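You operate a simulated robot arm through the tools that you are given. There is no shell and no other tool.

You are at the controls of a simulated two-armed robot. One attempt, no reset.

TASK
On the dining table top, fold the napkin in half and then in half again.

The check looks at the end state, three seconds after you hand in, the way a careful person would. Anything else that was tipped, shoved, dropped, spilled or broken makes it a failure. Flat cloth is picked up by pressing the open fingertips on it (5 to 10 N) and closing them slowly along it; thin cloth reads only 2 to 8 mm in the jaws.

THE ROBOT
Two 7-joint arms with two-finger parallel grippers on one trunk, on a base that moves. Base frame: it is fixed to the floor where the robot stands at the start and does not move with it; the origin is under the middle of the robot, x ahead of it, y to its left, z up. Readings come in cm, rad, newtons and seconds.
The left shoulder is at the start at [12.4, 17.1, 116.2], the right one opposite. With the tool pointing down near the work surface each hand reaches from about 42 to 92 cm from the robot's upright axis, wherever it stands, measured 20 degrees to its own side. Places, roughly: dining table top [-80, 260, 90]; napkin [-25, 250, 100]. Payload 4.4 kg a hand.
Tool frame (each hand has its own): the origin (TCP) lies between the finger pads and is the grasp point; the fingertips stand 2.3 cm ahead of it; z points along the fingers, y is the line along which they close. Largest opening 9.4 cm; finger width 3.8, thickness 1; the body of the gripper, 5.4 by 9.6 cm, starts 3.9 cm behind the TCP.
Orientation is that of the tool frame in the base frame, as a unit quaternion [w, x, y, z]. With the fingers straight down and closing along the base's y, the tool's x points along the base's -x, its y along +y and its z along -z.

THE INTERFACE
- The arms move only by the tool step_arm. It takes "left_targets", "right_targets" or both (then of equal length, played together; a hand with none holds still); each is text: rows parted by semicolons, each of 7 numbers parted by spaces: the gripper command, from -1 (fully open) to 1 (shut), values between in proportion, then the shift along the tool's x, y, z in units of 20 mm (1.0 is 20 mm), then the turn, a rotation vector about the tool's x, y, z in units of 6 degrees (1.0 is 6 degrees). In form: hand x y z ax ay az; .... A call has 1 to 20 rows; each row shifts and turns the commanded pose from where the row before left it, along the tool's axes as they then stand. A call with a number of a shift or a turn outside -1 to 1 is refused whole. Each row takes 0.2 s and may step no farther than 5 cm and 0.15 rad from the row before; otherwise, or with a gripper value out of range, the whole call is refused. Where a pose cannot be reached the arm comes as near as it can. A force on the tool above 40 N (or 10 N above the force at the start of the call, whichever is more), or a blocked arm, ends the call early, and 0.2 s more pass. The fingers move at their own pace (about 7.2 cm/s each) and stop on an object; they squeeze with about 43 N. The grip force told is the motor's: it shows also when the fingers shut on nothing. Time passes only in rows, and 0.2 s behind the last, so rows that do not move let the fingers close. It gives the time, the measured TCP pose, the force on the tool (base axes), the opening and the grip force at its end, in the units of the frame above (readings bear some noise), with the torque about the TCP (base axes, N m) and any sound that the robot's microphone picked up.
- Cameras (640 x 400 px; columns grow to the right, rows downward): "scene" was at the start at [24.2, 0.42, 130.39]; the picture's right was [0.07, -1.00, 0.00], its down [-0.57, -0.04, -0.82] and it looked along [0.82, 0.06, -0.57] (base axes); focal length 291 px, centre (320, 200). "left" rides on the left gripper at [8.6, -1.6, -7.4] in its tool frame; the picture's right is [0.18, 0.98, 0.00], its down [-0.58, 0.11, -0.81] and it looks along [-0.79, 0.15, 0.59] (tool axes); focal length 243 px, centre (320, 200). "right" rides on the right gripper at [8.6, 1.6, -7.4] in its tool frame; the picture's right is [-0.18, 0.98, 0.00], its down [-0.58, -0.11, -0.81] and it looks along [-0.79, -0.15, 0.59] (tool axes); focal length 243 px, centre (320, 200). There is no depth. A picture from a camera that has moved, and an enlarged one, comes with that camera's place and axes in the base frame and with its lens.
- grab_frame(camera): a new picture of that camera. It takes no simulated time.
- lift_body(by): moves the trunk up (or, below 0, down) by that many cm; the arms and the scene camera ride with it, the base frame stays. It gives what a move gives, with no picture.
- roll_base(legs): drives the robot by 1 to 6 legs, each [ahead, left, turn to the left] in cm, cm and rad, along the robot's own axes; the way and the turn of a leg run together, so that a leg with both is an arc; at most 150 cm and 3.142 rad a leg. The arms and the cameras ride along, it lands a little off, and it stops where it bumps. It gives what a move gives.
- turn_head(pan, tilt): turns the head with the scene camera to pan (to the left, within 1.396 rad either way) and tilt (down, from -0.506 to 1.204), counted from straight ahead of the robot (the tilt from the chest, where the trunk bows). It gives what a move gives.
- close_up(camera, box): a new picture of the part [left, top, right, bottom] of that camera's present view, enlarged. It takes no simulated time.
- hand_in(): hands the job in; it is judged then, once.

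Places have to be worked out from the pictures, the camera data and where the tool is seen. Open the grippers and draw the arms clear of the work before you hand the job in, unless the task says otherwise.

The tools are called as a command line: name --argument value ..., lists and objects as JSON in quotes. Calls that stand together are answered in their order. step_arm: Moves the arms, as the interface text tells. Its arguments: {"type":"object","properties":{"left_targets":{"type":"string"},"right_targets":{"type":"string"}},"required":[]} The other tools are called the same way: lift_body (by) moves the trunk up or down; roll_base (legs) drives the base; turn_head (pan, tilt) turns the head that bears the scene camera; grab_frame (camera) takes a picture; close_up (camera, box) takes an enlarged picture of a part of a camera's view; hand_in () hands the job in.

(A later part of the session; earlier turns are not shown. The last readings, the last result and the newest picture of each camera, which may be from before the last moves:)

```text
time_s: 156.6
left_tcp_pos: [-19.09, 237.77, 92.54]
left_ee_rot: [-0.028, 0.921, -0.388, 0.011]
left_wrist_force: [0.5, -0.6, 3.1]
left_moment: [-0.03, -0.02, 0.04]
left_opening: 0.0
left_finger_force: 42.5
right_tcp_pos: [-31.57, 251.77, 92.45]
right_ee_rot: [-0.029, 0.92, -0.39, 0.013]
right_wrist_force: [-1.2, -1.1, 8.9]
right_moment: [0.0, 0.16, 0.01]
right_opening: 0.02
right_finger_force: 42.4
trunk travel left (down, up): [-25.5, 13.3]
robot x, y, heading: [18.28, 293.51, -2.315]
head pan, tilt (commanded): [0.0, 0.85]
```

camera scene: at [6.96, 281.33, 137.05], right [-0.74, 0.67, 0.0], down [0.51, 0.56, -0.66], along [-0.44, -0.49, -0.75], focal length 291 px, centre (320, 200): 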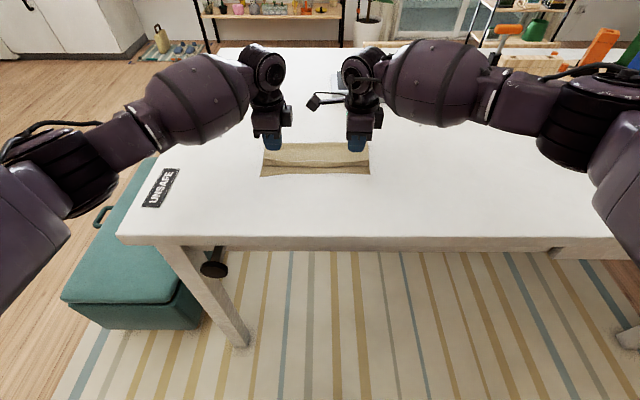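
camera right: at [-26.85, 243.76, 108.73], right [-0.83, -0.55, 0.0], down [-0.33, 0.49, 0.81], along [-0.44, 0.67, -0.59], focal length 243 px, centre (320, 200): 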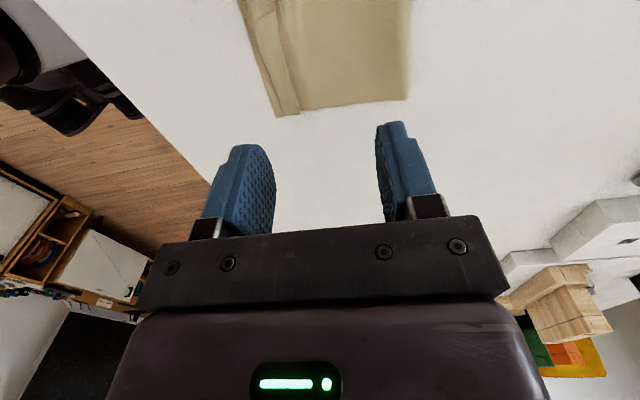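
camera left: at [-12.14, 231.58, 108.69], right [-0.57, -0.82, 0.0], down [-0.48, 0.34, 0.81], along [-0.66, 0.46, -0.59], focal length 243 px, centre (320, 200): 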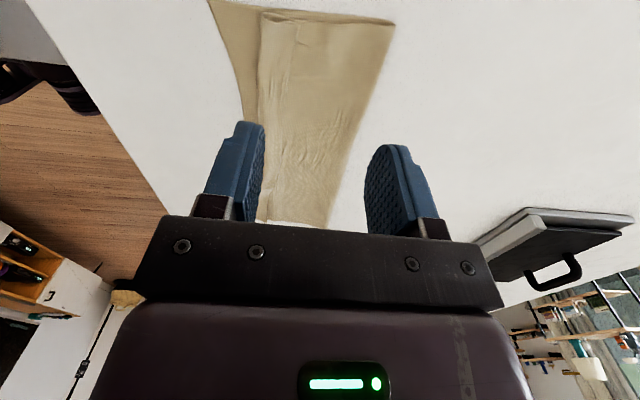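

step_arm --left_targets "0.91 0 -0.1 0.006 0 0 0; 0.82 0 -0.1 0.006 0 0 0; 0.74 0 -0.1 0.006 0 0 0; 0.65 0 -0.1 0.006 0 0 0; 0.57 0 -0.1 0.006 0 0 0; 0.48 0 -0.1 0.006 0 0 0; 0.40 0 -0.1 0.006 0 0 0; 0.31 0 -0.1 0.006 0 0 0; 0.23 0 -0.1 0.006 0 0 0; 0.23 0 0 0 0 0 0" --right_targets "0.91 0 -0.1 0.006 0 0 0; 0.82 0 -0.1 0.006 0 0 0; 0.74 0 -0.1 0.006 0 0 0; 0.65 0 -0.1 0.006 0 0 0; 0.57 0 -0.1 0.006 0 0 0; 0.48 0 -0.1 0.006 0 0 0; 0.40 0 -0.1 0.006 0 0 0; 0.31 0 -0.1 0.006 0 0 0; 0.23 0 -0.1 0.006 0 0 0; 0.23 0 0 0 0 0 0"

close_up --camera "left" --box '[150, 20, 490, 232]'

close_up --camera "right" --box '[150, 0, 500, 219]'

close_up --camera "scene" --box '[240, 120, 400, 220]'

```text
time_s: 158.8
left_tcp_pos: [-17.78, 239.03, 92.51]
left_ee_rot: [-0.028, 0.921, -0.388, 0.012]
left_wrist_force: [-1.0, -2.2, 7.8]
left_moment: [-0.19, 0.15, 0.01]
left_opening: 3.65
left_finger_force: 0.5
right_tcp_pos: [-30.09, 253.3, 92.73]
right_ee_rot: [-0.028, 0.92, -0.391, 0.013]
right_wrist_force: [-1.5, -3.2, 14.4]
right_moment: [-0.29, 0.41, 0.02]
right_opening: 3.7
right_finger_force: 0.7
trunk travel left (down, up): [-25.5, 13.3]
robot x, y, heading: [18.06, 293.39, -2.313]
head pan, tilt (commanded): [0.0, 0.85]
```

```text
1.88 times, centred on (320, 126) of left
camera zoom: at [-10.88, 233.61, 100.17], right [-0.57, -0.82, -0.06], down [-0.52, 0.31, 0.8], along [-0.63, 0.49, -0.6], focal length 457 px, centre (320, 339)
```

zoom: 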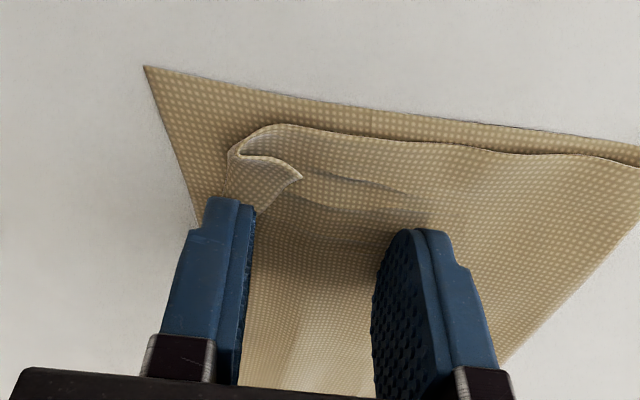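

```text
1.83 times, centred on (325, 110) of right
camera zoom: at [-25.63, 245.57, 99.92], right [-0.83, -0.55, -0.06], down [-0.36, 0.46, 0.81], along [-0.42, 0.7, -0.58], focal length 443 px, centre (311, 365)
```

zoom: 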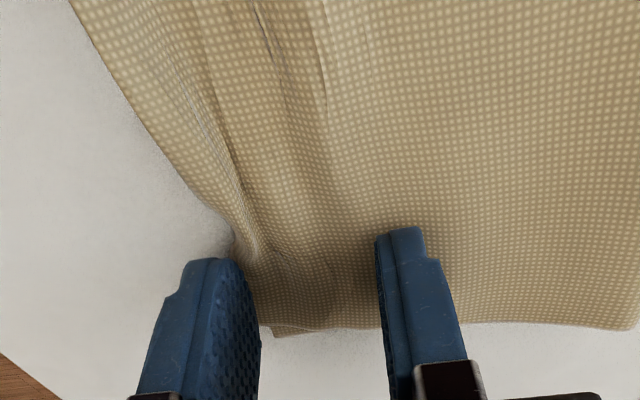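

```text
4.00 times, centred on (320, 170) of scene
camera zoom: at [7.04, 281.38, 137.07], right [-0.74, 0.67, 0.0], down [0.51, 0.56, -0.66], along [-0.44, -0.49, -0.75], focal length 1165 px, centre (320, 320)
```

zoom: 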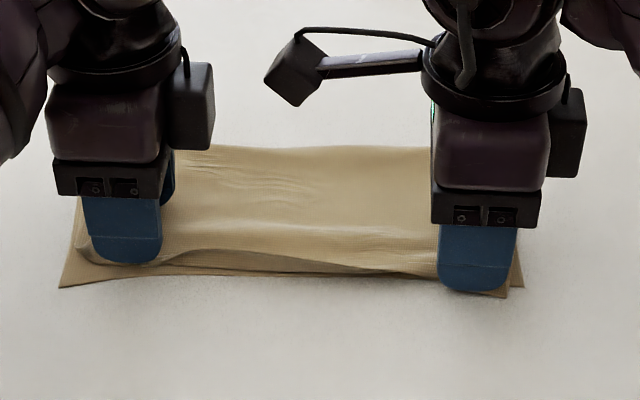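

Flaps are being pushed toward the near edge. I lift both hands to inspect the result.

step_arm --left_targets "0.23 0 -0.1 -0.2 0 0 0; 0.23 0 -0.2 -0.6 0 0 0; 0.23 0 0 -1 0 0 0; 0.23 0 0 -1 0 0 0; 0.23 0 0 -1 0 0 0" --right_targets "0.23 0 0 -0.3 0 0 0; 0.23 0 0 -0.6 0 0 0; 0.23 0 0 -1 0 0 0; 0.23 0 0 -1 0 0 0; 0.23 0 0 -1 0 0 0"

close_up --camera "left" --box '[150, 0, 490, 212]'

close_up --camera "right" --box '[150, 0, 500, 219]'

close_up --camera "scene" --box '[240, 120, 400, 220]'

```text
time_s: 160.0
left_tcp_pos: [-17.78, 238.83, 100.12]
left_ee_rot: [-0.029, 0.922, -0.387, 0.013]
left_wrist_force: [0.3, 0.4, 0.1]
left_moment: [-0.01, -0.01, 0.0]
left_opening: 3.62
left_finger_force: 0.0
right_tcp_pos: [-30.46, 252.98, 100.29]
right_ee_rot: [-0.03, 0.921, -0.389, 0.014]
right_wrist_force: [0.2, 0.3, 0.0]
right_moment: [0.0, 0.01, 0.01]
right_opening: 3.62
right_finger_force: 0.2
trunk travel left (down, up): [-25.5, 13.3]
robot x, y, heading: [17.76, 293.69, -2.31]
head pan, tilt (commanded): [0.0, 0.85]
```

```text
1.88 times, centred on (320, 106) of left
camera zoom: at [-10.93, 233.55, 107.72], right [-0.57, -0.82, -0.06], down [-0.52, 0.3, 0.8], along [-0.63, 0.49, -0.6], focal length 457 px, centre (320, 377)
```

zoom: 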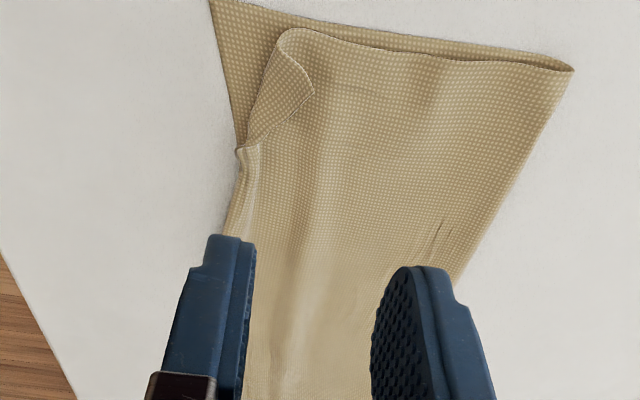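

```text
1.83 times, centred on (325, 110) of right
camera zoom: at [-25.96, 245.32, 107.58], right [-0.83, -0.55, -0.06], down [-0.37, 0.46, 0.81], along [-0.42, 0.7, -0.58], focal length 443 px, centre (311, 365)
```

zoom: 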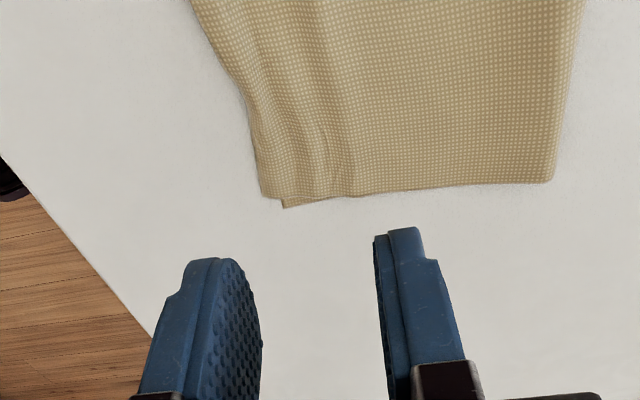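

```text
4.00 times, centred on (320, 170) of scene
camera zoom: at [6.97, 281.33, 137.05], right [-0.74, 0.67, 0.0], down [0.51, 0.56, -0.66], along [-0.44, -0.49, -0.75], focal length 1165 px, centre (320, 320)
```

zoom: 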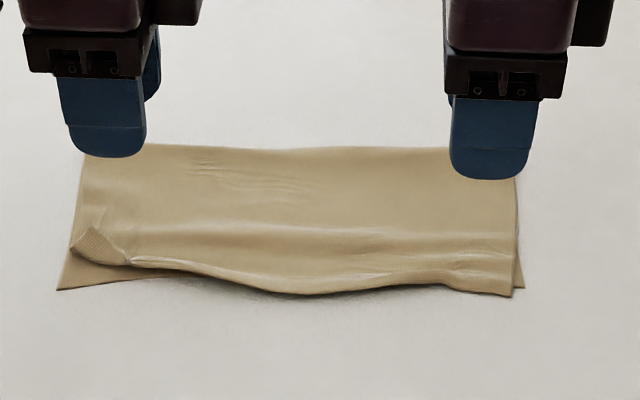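

The strip flipped open across most of the width; only a dog-ear remains at the left corner. I repeat the flip there with the left hand: jaws closed just beyond the dog-ear's tip.

step_arm --left_targets "1 0.66 0.1 0 0 0 0; 1 0 0 0.7 0 0 0; 1 0 0 0.7 0 0 0; 1 0 0 0.7 0 0 0; 1 0 0 0.7 0 0 0; 1 0 0 0.6 0 0 0; 1 0 0 0 0 0 0"

close_up --camera "left" --box '[150, 0, 490, 212]'

```text
time_s: 161.6
left_tcp_pos: [-16.37, 238.28, 93.1]
left_ee_rot: [-0.029, 0.922, -0.387, 0.012]
left_wrist_force: [0.0, -0.8, 0.4]
left_moment: [0.01, 0.01, -0.01]
left_opening: 0.01
left_finger_force: 42.2
right_tcp_pos: [-30.56, 252.83, 100.25]
right_ee_rot: [-0.029, 0.92, -0.39, 0.013]
right_wrist_force: [1.4, 0.5, -0.1]
right_moment: [-0.02, 0.0, 0.02]
right_opening: 3.64
right_finger_force: 0.0
trunk travel left (down, up): [-25.5, 13.3]
robot x, y, heading: [18.3, 293.57, -2.308]
head pan, tilt (commanded): [0.0, 0.85]
```

```text
1.88 times, centred on (320, 106) of left
camera zoom: at [-9.73, 232.84, 100.73], right [-0.57, -0.82, -0.06], down [-0.52, 0.3, 0.8], along [-0.63, 0.49, -0.6], focal length 457 px, centre (320, 377)
```

zoom: 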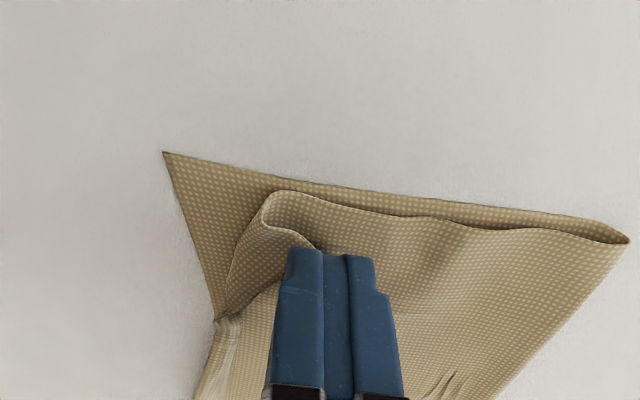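

The finger overlaps the ear's tip, so I shift 1.2 cm outward and 1 cm left, then lower to contact.

step_arm --left_targets "1 0 0 -0.3 0 0 0; 1 0.5 0.62 0 0 0 0; 1 0 0 0.3 0 0 0; 1 0 0 0.15 0 0 0; 1 0 0 0 0 0 0"

close_up --camera "left" --box '[150, 0, 490, 212]'

```text
time_s: 162.8
left_tcp_pos: [-16.76, 236.75, 92.84]
left_ee_rot: [-0.029, 0.921, -0.388, 0.012]
left_wrist_force: [0.1, 1.0, 0.4]
left_moment: [0.02, -0.03, 0.05]
left_opening: 0.01
left_finger_force: 42.7
right_tcp_pos: [-30.53, 252.89, 100.09]
right_ee_rot: [-0.029, 0.92, -0.39, 0.014]
right_wrist_force: [-0.8, 0.0, 0.7]
right_moment: [-0.02, -0.01, 0.02]
right_opening: 3.6
right_finger_force: 0.1
trunk travel left (down, up): [-25.5, 13.3]
robot x, y, heading: [17.78, 294.03, -2.314]
head pan, tilt (commanded): [0.0, 0.85]
```

```text
1.88 times, centred on (320, 106) of left
camera zoom: at [-9.92, 231.35, 100.41], right [-0.57, -0.82, -0.06], down [-0.52, 0.3, 0.8], along [-0.63, 0.49, -0.6], focal length 457 px, centre (320, 377)
```

zoom: 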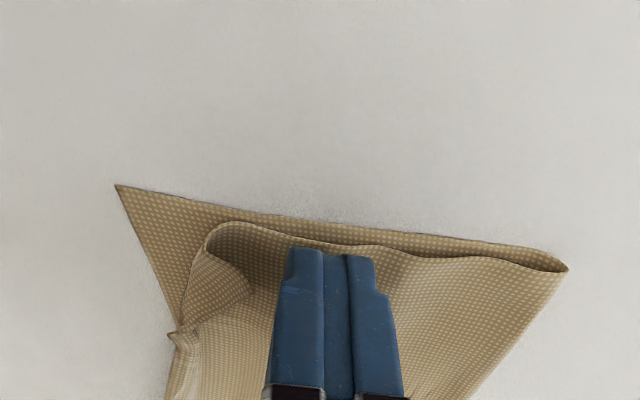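

Now the ear's tip is just in front of the inner finger. I press the outer finger down and run the opening stroke.

step_arm --left_targets "1 0 0 0.08 0 0 0; 1 0 0 0.06 0 0 0; 1 0 0 0.03 0 0 0; 1 0 0 0 0 0 0"

```text
time_s: 163.8
left_tcp_pos: [-16.86, 236.71, 92.63]
left_ee_rot: [-0.029, 0.921, -0.388, 0.012]
left_wrist_force: [-0.1, -0.1, 0.3]
left_moment: [-0.03, -0.01, -0.02]
left_opening: 0.02
left_finger_force: 42.8
right_tcp_pos: [-30.66, 252.96, 100.16]
right_ee_rot: [-0.029, 0.92, -0.39, 0.014]
right_wrist_force: [-0.8, 0.8, 0.2]
right_moment: [-0.02, 0.03, 0.0]
right_opening: 3.61
right_finger_force: 0.0
trunk travel left (down, up): [-25.5, 13.3]
robot x, y, heading: [17.69, 293.72, -2.31]
head pan, tilt (commanded): [0.0, 0.85]
```

step_arm --left_targets "1 0 0 0.06 0 0 0; 1 0 0 0.04 0 0 0; 0.91 0 -0.1 0.006 0 0 0; 0.82 0 -0.1 0.006 0 0 0; 0.74 0 -0.1 0.006 0 0 0; 0.65 0 -0.1 0.006 0 0 0; 0.57 0 -0.1 0.006 0 0 0; 0.48 0 -0.1 0.006 0 0 0; 0.40 0 -0.1 0.006 0 0 0; 0.31 0 -0.1 0.006 0 0 0; 0.23 0 -0.1 0.006 0 0 0; 0.14 0 -0.1 0.006 0 0 0; 0.14 0 0 0 0 0 0"

close_up --camera "left" --box '[150, 0, 490, 212]'

```text
time_s: 166.6
left_tcp_pos: [-15.34, 238.2, 92.53]
left_ee_rot: [-0.028, 0.922, -0.387, 0.011]
left_wrist_force: [0.8, -0.3, 28.5]
left_moment: [-0.6, 0.47, 0.04]
left_opening: 3.92
left_finger_force: 0.1
right_tcp_pos: [-30.37, 252.98, 100.3]
right_ee_rot: [-0.028, 0.92, -0.39, 0.013]
right_wrist_force: [0.1, -1.2, 0.4]
right_moment: [-0.02, 0.02, 0.0]
right_opening: 3.62
right_finger_force: 0.1
trunk travel left (down, up): [-25.5, 13.3]
robot x, y, heading: [17.83, 293.91, -2.31]
head pan, tilt (commanded): [0.0, 0.85]
```

```text
1.88 times, centred on (320, 106) of left
camera zoom: at [-8.44, 232.86, 100.16], right [-0.57, -0.82, -0.06], down [-0.52, 0.31, 0.8], along [-0.64, 0.49, -0.6], focal length 457 px, centre (320, 377)
```

zoom: 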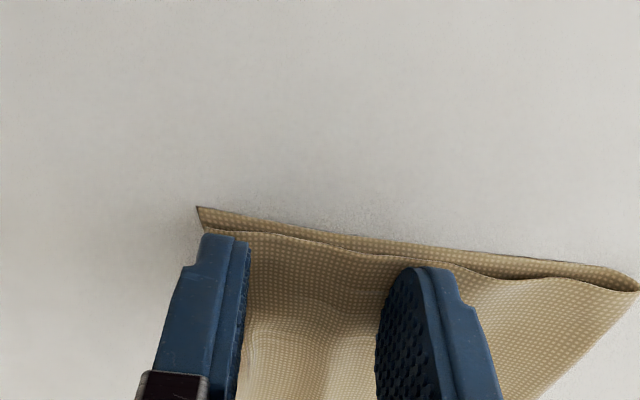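

The ear has been pushed right up to the near corner (press got high at 28 N). I lift away and look.

step_arm --left_targets "0.14 0 0 -0.2 0 0 0; 0.14 0 0 -0.5 0 0 0; 0.14 0 0 -1 0 0 0; 0.14 0 0 -1 0 0 0; 0.14 0 0 -1 0 0 0; 0.14 0 0 -1 0 0 0" --right_targets "0.23 0 0 -0.2 0 0 0; 0.23 0 0 -0.2 0 0 0; 0.23 0 0 -0.5 0 0 0; 0.23 0 0 -0.5 0 0 0; 0.23 0 0 -0.5 0 0 0; 0.23 0 0 -0.5 0 0 0"

close_up --camera "left" --box '[150, 0, 490, 212]'

close_up --camera "scene" --box '[240, 120, 400, 220]'

```text
time_s: 168.0
left_tcp_pos: [-15.64, 237.74, 101.85]
left_ee_rot: [-0.029, 0.922, -0.387, 0.013]
left_wrist_force: [-0.6, 0.3, 0.1]
left_moment: [0.01, 0.0, -0.01]
left_opening: 4.05
left_finger_force: 0.0
right_tcp_pos: [-30.87, 252.57, 105.05]
right_ee_rot: [-0.029, 0.92, -0.391, 0.014]
right_wrist_force: [0.3, 1.1, 0.4]
right_moment: [0.03, 0.02, 0.05]
right_opening: 3.62
right_finger_force: 0.0
trunk travel left (down, up): [-25.5, 13.3]
robot x, y, heading: [17.93, 293.77, -2.31]
head pan, tilt (commanded): [0.0, 0.85]
```

```text
1.88 times, centred on (320, 106) of left
camera zoom: at [-8.91, 232.31, 109.37], right [-0.57, -0.82, -0.06], down [-0.52, 0.3, 0.8], along [-0.63, 0.49, -0.6], focal length 457 px, centre (320, 377)
```

zoom: 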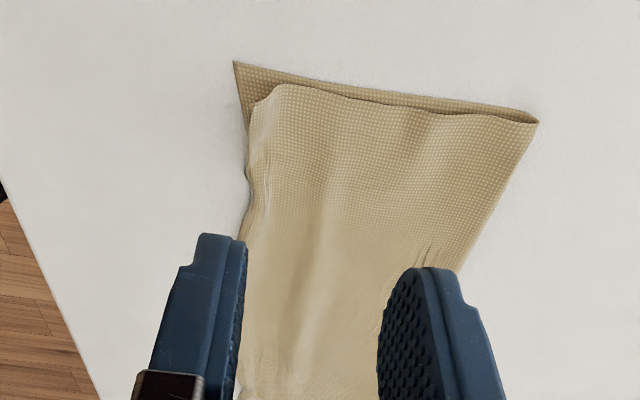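

```text
4.00 times, centred on (320, 170) of scene
camera zoom: at [6.95, 281.32, 137.04], right [-0.74, 0.67, 0.0], down [0.51, 0.56, -0.66], along [-0.44, -0.49, -0.75], focal length 1165 px, centre (320, 320)
```

zoom: 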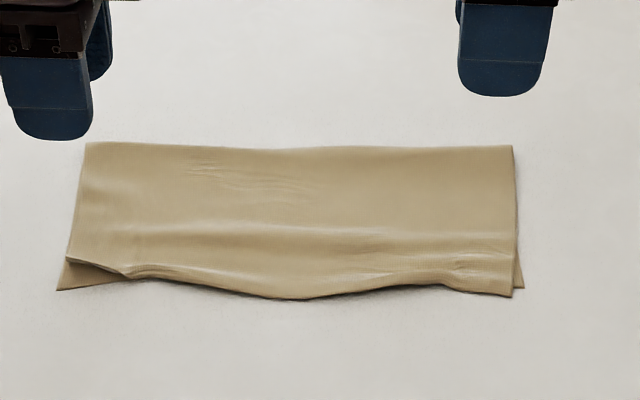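

Now it looks folded in half with only a slight tuck at the near-left corner. I zoom closer on both corners.

close_up --camera "scene" --box '[248, 170, 312, 210]'

close_up --camera "left" --box '[240, 20, 400, 120]'

close_up --camera "right" --box '[200, 0, 420, 137]'

```text
10.00 times, centred on (280, 190) of scene
camera zoom: at [6.95, 281.32, 137.04], right [-0.74, 0.67, 0.0], down [0.51, 0.56, -0.66], along [-0.44, -0.49, -0.75], focal length 2913 px, centre (720, 300)
```

zoom: 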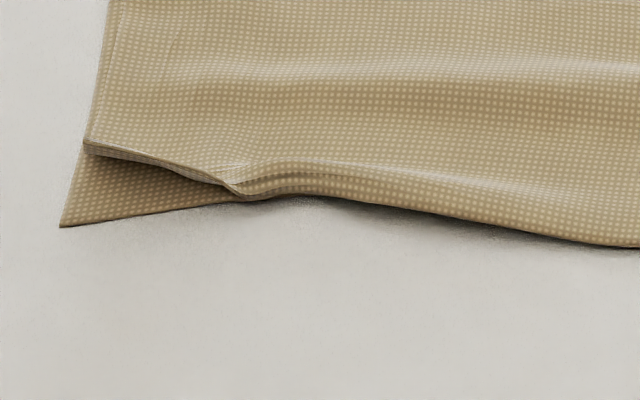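

```text
4.00 times, centred on (320, 70) of left
camera zoom: at [-8.91, 232.31, 109.37], right [-0.57, -0.82, -0.06], down [-0.52, 0.3, 0.8], along [-0.63, 0.49, -0.6], focal length 970 px, centre (320, 720)
```

zoom: 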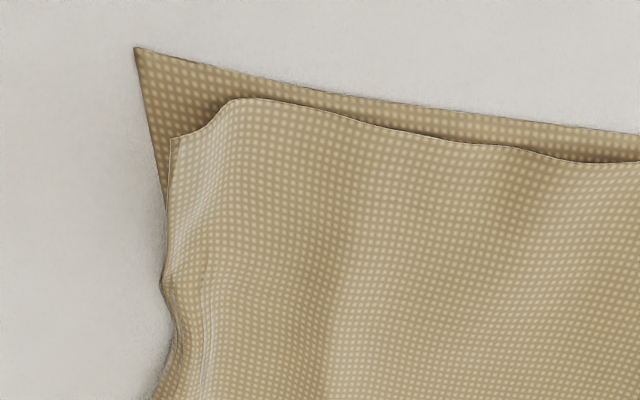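

```text
2.91 times, centred on (310, 68) of right
camera zoom: at [-26.3, 244.97, 112.33], right [-0.83, -0.55, -0.06], down [-0.36, 0.46, 0.81], along [-0.42, 0.7, -0.58], focal length 706 px, centre (349, 582)
```

zoom: 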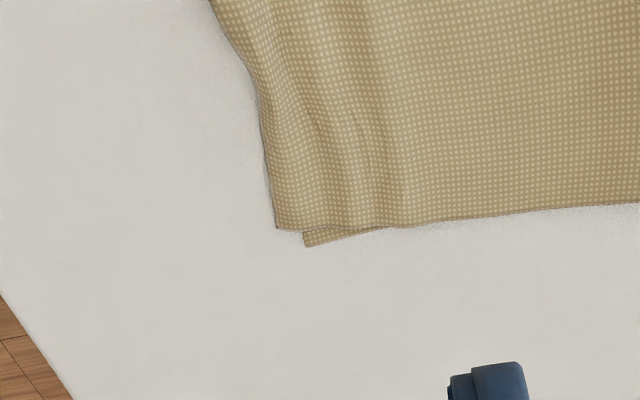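

First half-fold is done well (edges within ~1 cm). For the second fold I'll take the left short edge with the right hand (closing sideways) and fold it to the right. First I move the left hand away and turn the right hand back to its natural yaw.

step_arm --left_targets "0 0.85 -0.7 -0.65 -0.06 0 0; 0 0.85 -0.7 -0.65 -0.06 0 0; 0 0.85 -0.7 -0.65 -0.06 0 0; 0 0.85 -0.7 -0.65 -0.06 0 0; 0 0.85 -0.7 -0.65 -0.06 0 0; 0 0.85 -0.7 -0.65 -0.06 0 0; 0 0.85 -0.7 -0.65 -0.06 0 0; 0 0.85 -0.7 -0.65 -0.06 0 0; 0 0.85 -0.7 -0.65 -0.06 0 0; 0 0.85 -0.7 -0.65 -0.06 0 0; 0 0 0 0 0 0 0; 0 0 0 0 0 0 0; 0 0 0 0 0 0 0; 0 0 0 0 0 0 0; 0 0 0 0 0 0 0; 0 0 0 0 0 0 0; 0 0 0 0 0 0 0" --right_targets "0.45 0 0 -0.5 -0.6 0 0; 0.45 0 0 0 0 0 -1; 0.45 0 0 0 0 0 -1; 0.45 0 0 0 0 0 -1; 0.45 0 0 0 0 0 -1; 0.45 0 0 0 0 0 -1; 0.45 0 0 0 0 0 -1; 0.45 0 0 0 0 0 -1; 0.45 0 0 0 0 0 -1; 0.45 0 0 0 0 0 -1; 0.45 0 0 0 0 0 -1; 0.45 0 0 0 0 0 -1; 0.45 0 0 0 0 0 -1; 0.45 0 0 0 0 0 -1; 0.45 0 0 0 0 0 -1; 0.45 0 0 0 0 0 -1; 0.45 0 0 0 0 0 -0.6"

grab_frame --camera "scene"

```text
time_s: 171.6
left_tcp_pos: [5.79, 235.09, 115.22]
left_ee_rot: [0.0, 0.922, -0.387, 0.001]
left_wrist_force: [0.3, 0.7, 0.0]
left_moment: [0.03, 0.02, -0.01]
left_opening: 4.7
left_finger_force: 0.0
right_tcp_pos: [-30.93, 252.59, 105.93]
right_ee_rot: [0.001, 0.914, 0.405, 0.001]
right_wrist_force: [-0.2, -0.1, 0.1]
right_moment: [0.0, 0.0, -0.01]
right_opening: 2.6
right_finger_force: 0.1
trunk travel left (down, up): [-25.5, 13.3]
robot x, y, heading: [18.08, 293.67, -2.309]
head pan, tilt (commanded): [0.0, 0.85]
```

```text
taken
camera scene: at [6.93, 281.3, 137.04], right [-0.74, 0.67, 0.0], down [0.51, 0.56, -0.66], along [-0.44, -0.49, -0.75], focal length 291 px, centre (320, 200)
```

scene: 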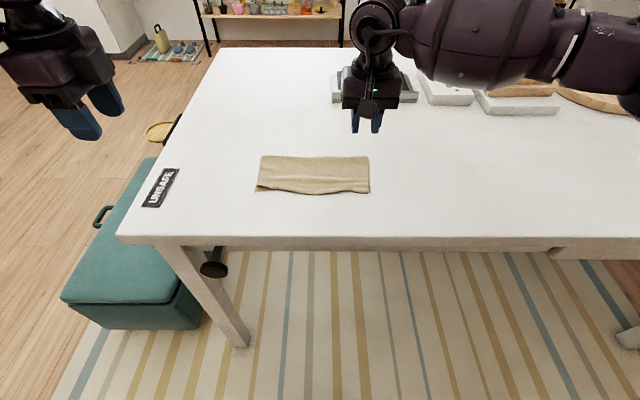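

The half-fold looks good. I bring the right hand over the middle of the left short edge with a 2.6 cm opening.

step_arm --right_targets "0.45 -0.127 0.952 0.3 0 0 0; 0.45 -0.127 0.952 0.3 0 0 0; 0.45 -0.127 0.952 0.3 0 0 0; 0.45 -0.127 0.952 0.3 0 0 0; 0.45 -0.127 0.952 0.3 0 0 0; 0.45 -0.127 0.952 0.3 0 0 0; 0.45 -0.127 0.952 0.3 0 0 0; 0.45 -0.127 0.952 0.3 0 0 0; 0.45 -0.127 0.952 0.3 0 0 0; 0.45 -0.127 0.952 0.3 0 0 0; 0.45 -0.127 0.952 0.3 0 0 0; 0.45 0 0 0.8 0 0 0; 0.45 0 0 0 0 0 0"

grab_frame --camera "right"

close_up --camera "scene" --box '[230, 110, 400, 216]'

```text
time_s: 174.4
left_tcp_pos: [5.91, 235.15, 115.22]
left_ee_rot: [0.0, 0.922, -0.388, 0.0]
left_wrist_force: [0.1, -0.2, -0.7]
left_moment: [-0.01, -0.02, 0.01]
left_opening: 4.72
left_finger_force: 0.0
right_tcp_pos: [-17.23, 236.32, 97.88]
right_ee_rot: [0.0, 0.915, 0.404, 0.001]
right_wrist_force: [-0.7, 0.2, -0.3]
right_moment: [-0.02, 0.03, 0.03]
right_opening: 2.59
right_finger_force: 0.1
trunk travel left (down, up): [-25.5, 13.3]
robot x, y, heading: [17.78, 293.59, -2.312]
head pan, tilt (commanded): [0.0, 0.85]
```

```text
taken
camera right: at [-10.13, 241.65, 105.43], right [0.6, -0.8, 0.0], down [-0.47, -0.36, 0.8], along [-0.64, -0.49, -0.59], focal length 243 px, centre (320, 200)
```

right: 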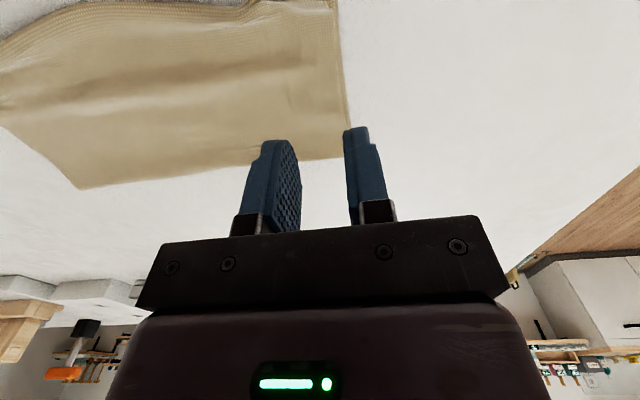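

```text
3.76 times, centred on (315, 163) of scene
camera zoom: at [6.97, 281.3, 137.04], right [-0.74, 0.67, 0.0], down [0.51, 0.56, -0.66], along [-0.44, -0.49, -0.75], focal length 1097 px, centre (339, 339)
```

zoom: 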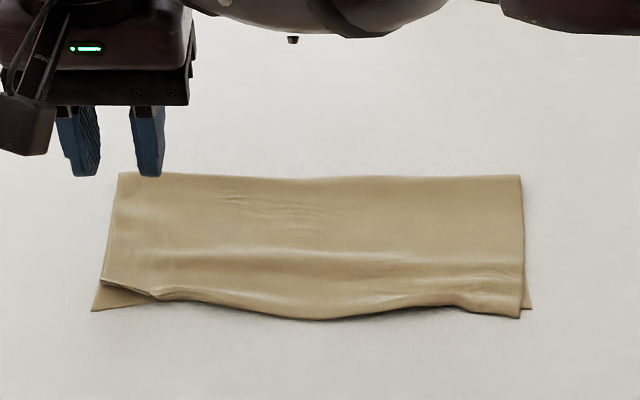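

The outer finger is ~3 mm inside the left edge. I shift 9 mm deeper and 3 mm inward, and lower to just above the cloth.

step_arm --right_targets "0.45 -0.45 -0.15 0.5 0 0 0; 0.45 0 0 0.7 0 0 0; 0.45 0 0 0.7 0 0 0; 0.45 0 0 0.45 0 0 0; 0.45 0 0 0 0 0 0"

close_up --camera "right" --box '[150, 20, 490, 232]'

close_up --camera "scene" --box '[230, 110, 400, 216]'

```text
time_s: 175.6
left_tcp_pos: [5.87, 235.1, 115.26]
left_ee_rot: [-0.001, 0.922, -0.388, 0.0]
left_wrist_force: [0.4, -0.5, 0.6]
left_moment: [0.0, -0.01, -0.01]
left_opening: 4.71
left_finger_force: 0.1
right_tcp_pos: [-18.12, 235.94, 93.17]
right_ee_rot: [0.0, 0.915, 0.403, 0.001]
right_wrist_force: [0.7, 0.2, 0.8]
right_moment: [0.03, 0.05, -0.01]
right_opening: 2.58
right_finger_force: 0.0
trunk travel left (down, up): [-25.5, 13.3]
robot x, y, heading: [17.98, 293.92, -2.308]
head pan, tilt (commanded): [0.0, 0.85]
```

```text
1.88 times, centred on (320, 126) of right
camera zoom: at [-11.07, 241.27, 100.54], right [0.6, -0.8, 0.0], down [-0.47, -0.36, 0.8], along [-0.64, -0.49, -0.59], focal length 457 px, centre (320, 339)
```

zoom: 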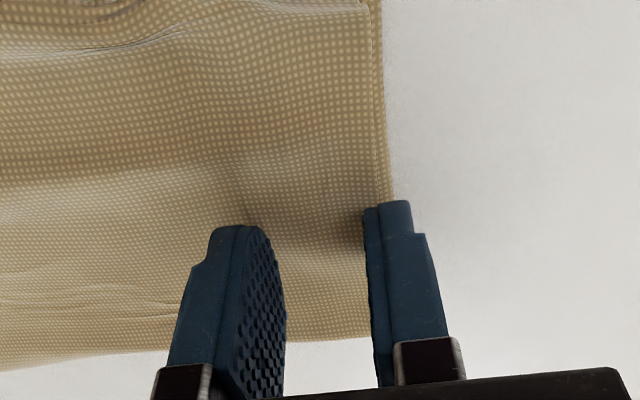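

```text
3.76 times, centred on (315, 163) of scene
camera zoom: at [6.93, 281.3, 137.04], right [-0.74, 0.67, 0.0], down [0.51, 0.56, -0.66], along [-0.44, -0.49, -0.75], focal length 1097 px, centre (339, 339)
```

zoom: 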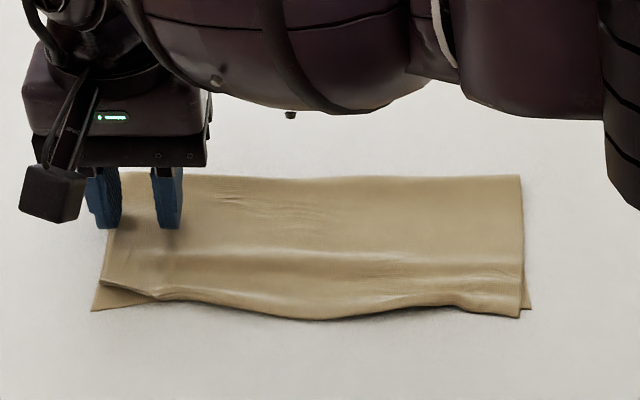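

Centre of the short edge, with ~4–5 mm of both layers under the outer finger. I press down gently.

step_arm --right_targets "0.45 0 0 0.15 0 0 0; 0.45 0 0 0.1 0 0 0; 0.45 0 0 0.06 0 0 0; 0.45 0 0 0.04 0 0 0; 0.45 0 0 0 0 0 0"

```text
time_s: 176.8
left_tcp_pos: [5.92, 235.07, 115.16]
left_ee_rot: [0.001, 0.922, -0.388, 0.0]
left_wrist_force: [0.3, 0.0, 0.5]
left_moment: [0.0, -0.01, 0.0]
left_opening: 4.71
left_finger_force: 0.2
right_tcp_pos: [-18.09, 235.92, 92.48]
right_ee_rot: [0.0, 0.915, 0.404, 0.001]
right_wrist_force: [-0.5, -1.0, 4.2]
right_moment: [-0.04, -0.07, 0.0]
right_opening: 2.58
right_finger_force: 0.5
trunk travel left (down, up): [-25.5, 13.3]
robot x, y, heading: [18.35, 293.78, -2.308]
head pan, tilt (commanded): [0.0, 0.85]
```

4 N contact; I add ~1 mm of press and close slowly.

step_arm --right_targets "0.45 0 0 0.05 0 0 0; 0.49 0 0 0 0 0 0; 0.53 0 0 0 0 0 0; 0.57 0 0 0 0 0 0; 0.61 0 0 0 0 0 0; 0.65 0 0 0 0 0 0; 0.69 0 0 0 0 0 0; 0.73 0 0 0 0 0 0; 0.77 0 0 0 0 0 0"

close_up --camera "right" --box '[150, 20, 490, 232]'

close_up --camera "scene" --box '[230, 110, 400, 216]'

```text
time_s: 178.8
left_tcp_pos: [6.01, 235.14, 115.29]
left_ee_rot: [0.0, 0.922, -0.387, 0.0]
left_wrist_force: [-0.6, 0.3, 0.4]
left_moment: [0.0, -0.01, -0.02]
left_opening: 4.72
left_finger_force: 0.1
right_tcp_pos: [-18.08, 235.97, 92.49]
right_ee_rot: [0.002, 0.915, 0.403, 0.0]
right_wrist_force: [1.1, 0.1, 19.4]
right_moment: [-0.08, -0.08, 0.01]
right_opening: 1.15
right_finger_force: 0.7
trunk travel left (down, up): [-25.5, 13.3]
robot x, y, heading: [18.03, 293.83, -2.31]
head pan, tilt (commanded): [0.0, 0.85]
```

```text
1.88 times, centred on (320, 126) of right
camera zoom: at [-10.95, 241.39, 99.88], right [0.6, -0.8, 0.0], down [-0.47, -0.35, 0.81], along [-0.64, -0.49, -0.59], focal length 457 px, centre (320, 339)
```

zoom: 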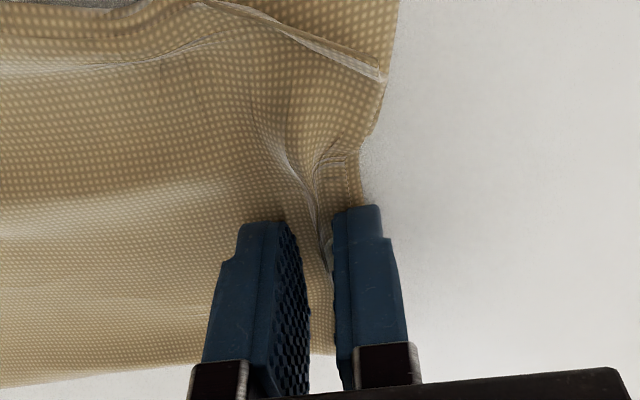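

```text
3.76 times, centred on (315, 163) of scene
camera zoom: at [7.02, 281.44, 137.07], right [-0.74, 0.67, 0.0], down [0.51, 0.55, -0.66], along [-0.44, -0.49, -0.75], focal length 1097 px, centre (339, 339)
```

zoom: 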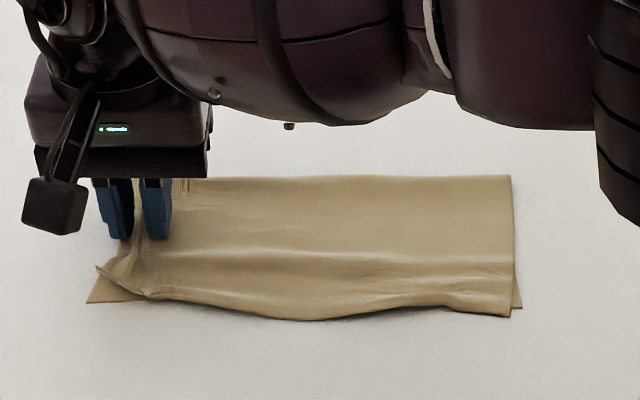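

Both layers seem to be gathering together. I ease the press slightly and finish closing.

step_arm --right_targets "0.81 0 0 -0.03 0 0 0; 0.85 0 0 0 0 0 0; 0.89 0 0 0 0 0 0; 0.93 0 0 0 0 0 0; 0.97 0 0 0 0 0 0; 1 0 0 0 0 0 0; 1 0 0 0 0 0 0; 1 0 0 0 0 0 0"

close_up --camera "right" --box '[150, 20, 490, 232]'

```text
time_s: 180.6
left_tcp_pos: [5.93, 235.2, 115.17]
left_ee_rot: [0.001, 0.922, -0.387, -0.001]
left_wrist_force: [-0.6, 0.3, 0.9]
left_moment: [0.0, -0.04, -0.02]
left_opening: 4.68
left_finger_force: 0.0
right_tcp_pos: [-18.0, 236.0, 92.46]
right_ee_rot: [0.0, 0.915, 0.404, 0.0]
right_wrist_force: [1.9, -0.3, 18.1]
right_moment: [-0.05, -0.06, 0.02]
right_opening: 0.18
right_finger_force: 43.1
trunk travel left (down, up): [-25.5, 13.3]
robot x, y, heading: [17.95, 293.77, -2.312]
head pan, tilt (commanded): [0.0, 0.85]
```

```text
1.88 times, centred on (320, 126) of right
camera zoom: at [-10.92, 241.41, 99.88], right [0.6, -0.8, 0.0], down [-0.47, -0.36, 0.81], along [-0.64, -0.49, -0.59], focal length 457 px, centre (320, 339)
```

zoom: 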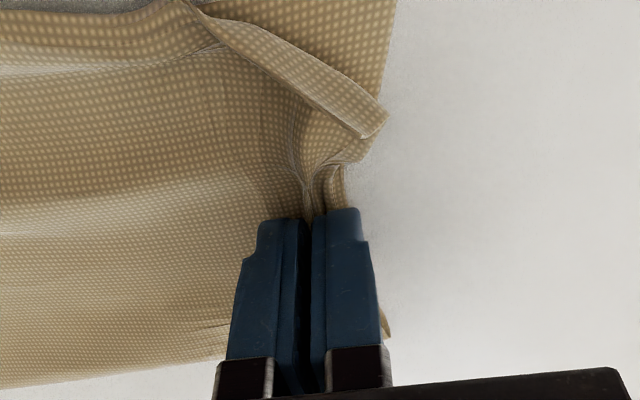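

The jaws read only 1.8 mm and the near corner curled, so perhaps only the top layer was caught. I lift 2 cm to check.

step_arm --right_targets "1 0 0 -0.4 0 0 0; 1 0 0 -0.4 0 0 0; 1 0 0 -0.3 0 0 0; 1 0 0 0 0 0 0"

close_up --camera "right" --box '[150, 0, 490, 212]'

close_up --camera "scene" --box '[230, 110, 400, 216]'

grab_frame --camera "left"

```text
time_s: 181.6
left_tcp_pos: [5.93, 235.03, 115.21]
left_ee_rot: [0.0, 0.922, -0.387, 0.0]
left_wrist_force: [-0.8, 0.1, -0.4]
left_moment: [0.02, -0.01, 0.0]
left_opening: 4.72
left_finger_force: 0.0
right_tcp_pos: [-17.91, 235.94, 94.49]
right_ee_rot: [0.0, 0.915, 0.404, 0.001]
right_wrist_force: [0.0, -0.2, 0.2]
right_moment: [-0.01, 0.0, 0.01]
right_opening: 0.15
right_finger_force: 43.2
trunk travel left (down, up): [-25.5, 13.3]
robot x, y, heading: [17.72, 293.69, -2.309]
head pan, tilt (commanded): [0.0, 0.85]
```

```text
1.88 times, centred on (320, 106) of right
camera zoom: at [-10.9, 241.3, 101.98], right [0.6, -0.8, 0.0], down [-0.47, -0.36, 0.8], along [-0.64, -0.49, -0.59], focal length 457 px, centre (320, 377)
```

zoom: 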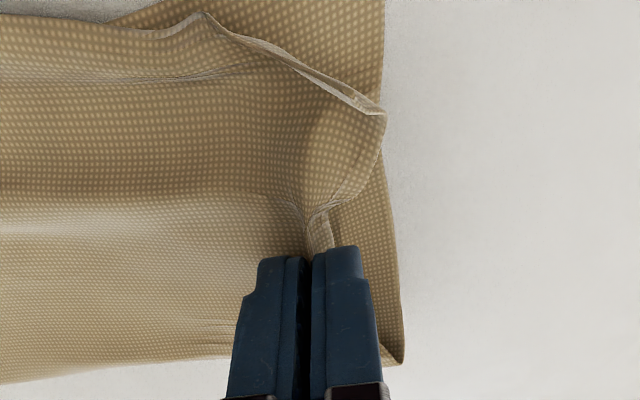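

```text
3.76 times, centred on (315, 163) of scene
camera zoom: at [6.93, 281.29, 137.03], right [-0.74, 0.67, 0.0], down [0.51, 0.56, -0.66], along [-0.44, -0.49, -0.75], focal length 1097 px, centre (339, 339)
```

zoom: 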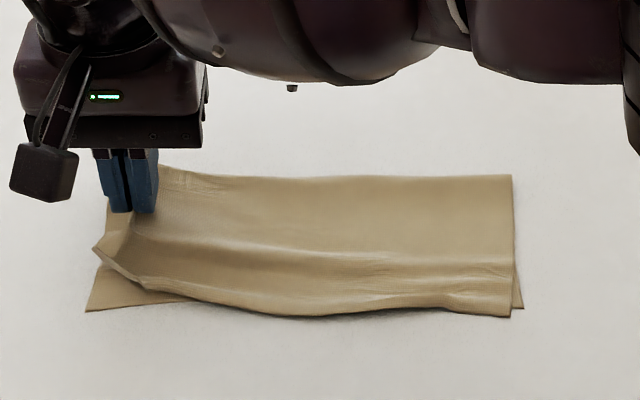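

```text
taken
camera left: at [13.02, 230.04, 122.65], right [-0.57, -0.82, 0.0], down [-0.48, 0.34, 0.81], along [-0.66, 0.46, -0.59], focal length 243 px, centre (320, 200)
```

left: 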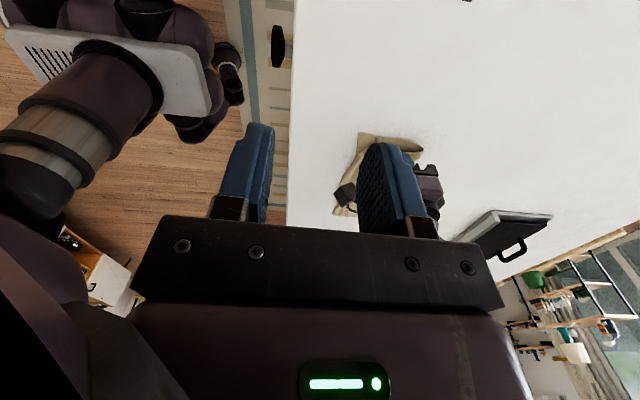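

Confirmed: only the top layer lifted. I set it back down and un-gather it by opening while lightly pressed, then will re-pick with the outer finger just outside the edge so that it pushes both layers together.

step_arm --right_targets "1 0 0 0.4 0 0 0; 1 0 0 0.4 0 0 0; 1 0 0 0.2 0 0 0; 1 0 0 0 0 0 0; 0.95 0 0 0 0 0 0; 0.9 0 0 0 0 0 0; 0.85 0 0 0 0 0 0; 0.8 0 0 0 0 0 0; 0.75 0 0 0 0 0 0; 0.7 0 0 0 0 0 0; 0.65 0 0 0 0 0 0; 0.6 0 0 0 0 0 0; 0.55 0 0 0 0 0 0; 0.5 0 0 0 0 0 0; 0.45 0 0 0 0 0 0; 0.4 0 0 0 0 0 0"

close_up --camera "right" --box '[150, 0, 490, 212]'

close_up --camera "scene" --box '[230, 110, 400, 216]'

```text
time_s: 185.0
left_tcp_pos: [5.84, 235.06, 115.17]
left_ee_rot: [0.0, 0.922, -0.388, 0.001]
left_wrist_force: [-0.3, 0.1, 0.5]
left_moment: [-0.03, 0.01, -0.01]
left_opening: 4.7
left_finger_force: 0.2
right_tcp_pos: [-17.99, 236.06, 92.65]
right_ee_rot: [0.002, 0.915, 0.404, 0.001]
right_wrist_force: [-0.6, 0.5, 0.1]
right_moment: [0.01, 0.0, -0.02]
right_opening: 2.83
right_finger_force: 0.1
trunk travel left (down, up): [-25.5, 13.3]
robot x, y, heading: [17.9, 293.48, -2.306]
head pan, tilt (commanded): [0.0, 0.85]
```

```text
1.88 times, centred on (320, 106) of right
camera zoom: at [-11.0, 241.33, 100.07], right [0.6, -0.8, 0.0], down [-0.47, -0.36, 0.8], along [-0.64, -0.49, -0.59], focal length 457 px, centre (320, 377)
```

zoom: 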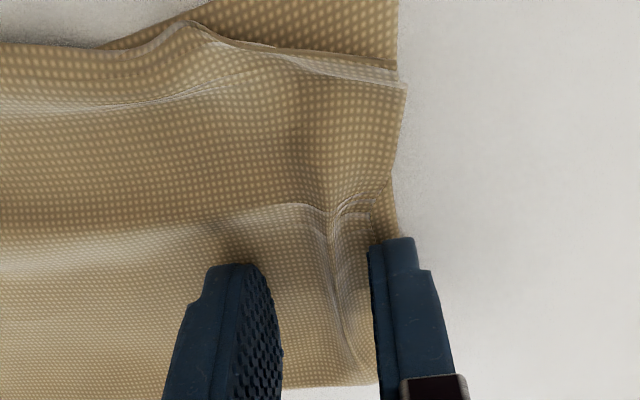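

```text
3.76 times, centred on (315, 163) of scene
camera zoom: at [6.93, 281.29, 137.04], right [-0.74, 0.67, 0.0], down [0.51, 0.56, -0.66], along [-0.44, -0.49, -0.75], focal length 1097 px, centre (339, 339)
```

zoom: 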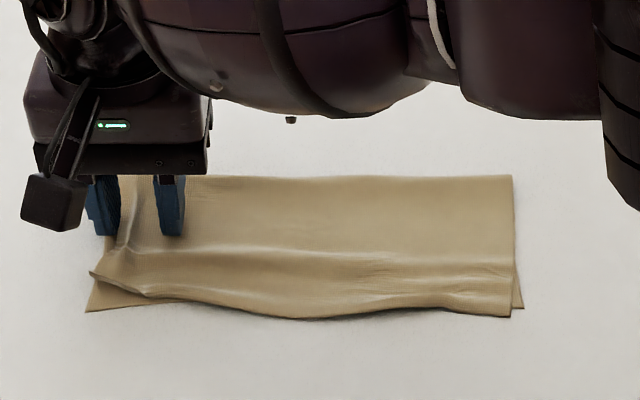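

The ridge remains because I wasn't pressing. I shift 4 mm inward, press lightly, and spread the jaws leftward to flatten the top layer back out.

step_arm --right_targets "0.4 0 -0.2 0 0 0 0; 0.4 0 0 0.06 0 0 0; 0.4 0 0 0.06 0 0 0; 0.35 0 0.06 0 0 0 0; 0.3 0 0.06 0 0 0 0; 0.25 0 0.06 0 0 0 0; 0.2 0 0.06 0 0 0 0; 0.15 0 0.06 0 0 0 0; 0.1 0 0.06 0 0 0 0; 0.05 0 0.06 0 0 0 0; 0 0 0.06 0 0 0 0; 0 0 0 0 0 0 0"

close_up --camera "right" --box '[150, 0, 490, 212]'

```text
time_s: 187.6
left_tcp_pos: [5.86, 235.21, 115.19]
left_ee_rot: [0.001, 0.922, -0.387, -0.001]
left_wrist_force: [0.0, 0.0, 0.3]
left_moment: [-0.02, -0.01, 0.01]
left_opening: 4.69
left_finger_force: 0.0
right_tcp_pos: [-17.68, 235.69, 92.52]
right_ee_rot: [0.002, 0.915, 0.403, 0.0]
right_wrist_force: [-2.3, 1.7, 14.8]
right_moment: [-0.02, -0.07, 0.0]
right_opening: 4.37
right_finger_force: 0.1
trunk travel left (down, up): [-25.5, 13.3]
robot x, y, heading: [17.92, 293.23, -2.307]
head pan, tilt (commanded): [0.0, 0.85]
```

```text
1.88 times, centred on (320, 106) of right
camera zoom: at [-10.62, 241.0, 99.88], right [0.6, -0.8, 0.0], down [-0.47, -0.35, 0.81], along [-0.64, -0.49, -0.59], focal length 457 px, centre (320, 377)
```

zoom: 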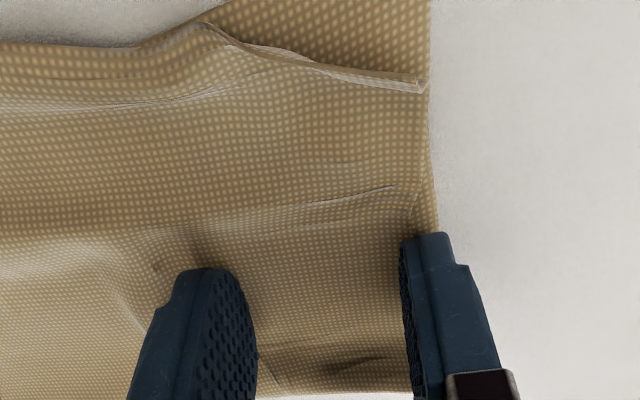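

Flattened again. I lift the hand clear and look at the whole napkin.

step_arm --right_targets "0 0 0 -0.3 0 0 0; 0 0 0 -0.8 0 0 0; 0 0 0 -1 0 0 0; 0 0 0 -1 0 0 0; 0 0 -1 -1 0 0 0; 0 0 -1 0 0 0 0; 0 0 -1 0 0 0 0; 0 0 -1 0 0 0 0"

close_up --camera "scene" --box '[230, 110, 400, 216]'

grab_frame --camera "right"

```text
time_s: 189.4
left_tcp_pos: [5.86, 234.99, 115.17]
left_ee_rot: [0.0, 0.922, -0.388, 0.0]
left_wrist_force: [0.7, -1.3, 0.8]
left_moment: [0.01, -0.01, -0.02]
left_opening: 4.7
left_finger_force: 0.0
right_tcp_pos: [-23.76, 240.89, 100.53]
right_ee_rot: [0.001, 0.915, 0.404, 0.002]
right_wrist_force: [-0.5, -0.3, 0.0]
right_moment: [0.01, 0.0, -0.01]
right_opening: 4.7
right_finger_force: 0.0
trunk travel left (down, up): [-25.5, 13.3]
robot x, y, heading: [18.12, 293.78, -2.306]
head pan, tilt (commanded): [0.0, 0.85]
```

```text
3.76 times, centred on (315, 163) of scene
camera zoom: at [6.88, 281.32, 137.03], right [-0.74, 0.67, 0.0], down [0.51, 0.56, -0.66], along [-0.44, -0.49, -0.75], focal length 1097 px, centre (339, 339)
```

zoom: 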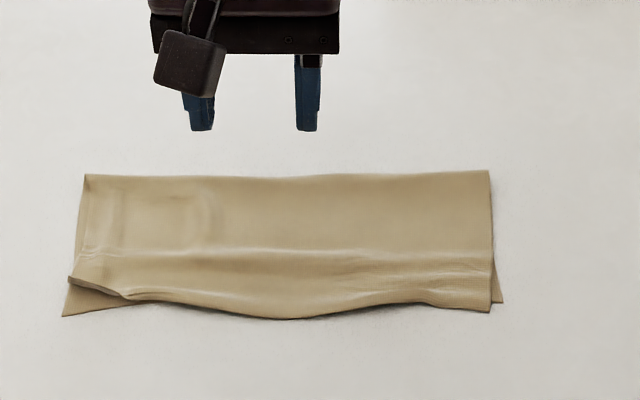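

```text
taken
camera right: at [-16.64, 246.33, 107.97], right [0.6, -0.8, 0.0], down [-0.48, -0.36, 0.8], along [-0.64, -0.49, -0.59], focal length 243 px, centre (320, 200)
```

right: 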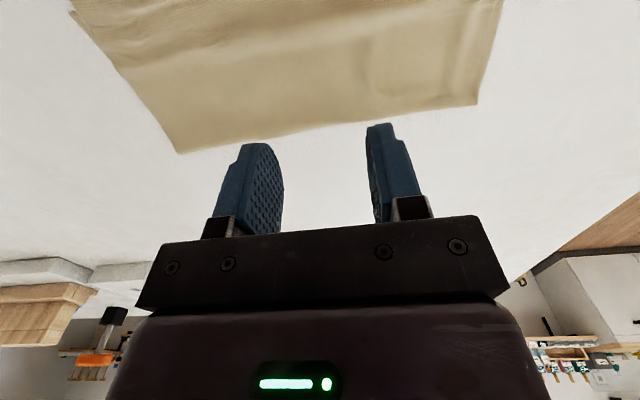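

Napkin restored, nicely aligned with my axes. I re-pick with the outer finger just outside the left edge, the hand tilted 3° so that finger bears on the table and can push both layers.

step_arm --right_targets "0.319 0.08 0.87 0 0.5 0 0; 0.319 0.08 0.87 0 0 0 0; 0.319 0.08 0.87 0 0 0 0; 0.319 0.08 0.87 0 0 0 0; 0.319 0.08 0.87 0 0 0 0; 0.319 0.08 0.87 0 0 0 0; 0.319 0 0 0.9 0 0 0; 0.319 0 0 0.9 0 0 0; 0.319 0 0 0.9 0 0 0; 0.319 0 0 0.8 0 0 0; 0.319 0 0 0 0 0 0"

close_up --camera "right" --box '[150, 0, 490, 212]'

close_up --camera "scene" --box '[230, 110, 400, 216]'

```text
time_s: 191.8
left_tcp_pos: [5.92, 235.06, 115.12]
left_ee_rot: [0.001, 0.922, -0.387, 0.0]
left_wrist_force: [-0.2, -0.5, -0.7]
left_moment: [0.02, -0.02, 0.0]
left_opening: 4.67
left_finger_force: 0.2
right_tcp_pos: [-15.47, 234.95, 93.05]
right_ee_rot: [-0.023, 0.914, 0.404, -0.009]
right_wrist_force: [1.5, -0.2, 0.6]
right_moment: [0.0, 0.0, -0.01]
right_opening: 3.24
right_finger_force: 0.0
trunk travel left (down, up): [-25.5, 13.3]
robot x, y, heading: [18.16, 293.61, -2.31]
head pan, tilt (commanded): [0.0, 0.85]
```

```text
1.88 times, centred on (320, 106) of right
camera zoom: at [-8.14, 240.01, 100.41], right [0.6, -0.8, -0.05], down [-0.44, -0.39, 0.81], along [-0.66, -0.46, -0.59], focal length 457 px, centre (320, 377)
```

zoom: 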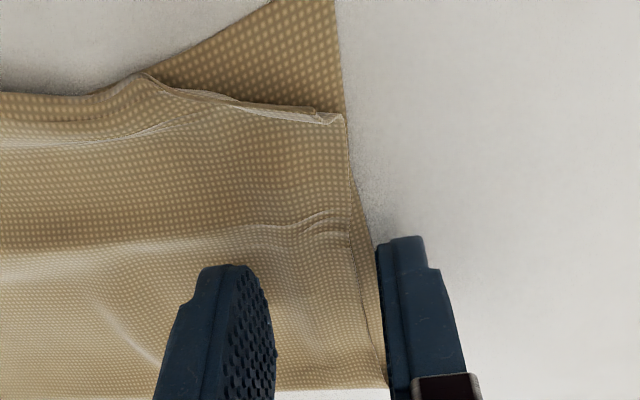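

```text
3.76 times, centred on (315, 163) of scene
camera zoom: at [6.93, 281.31, 137.04], right [-0.74, 0.67, 0.0], down [0.51, 0.56, -0.66], along [-0.44, -0.49, -0.75], focal length 1097 px, centre (339, 339)
```

zoom: 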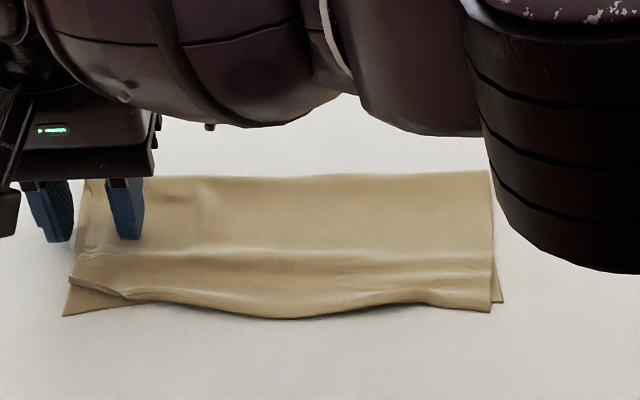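

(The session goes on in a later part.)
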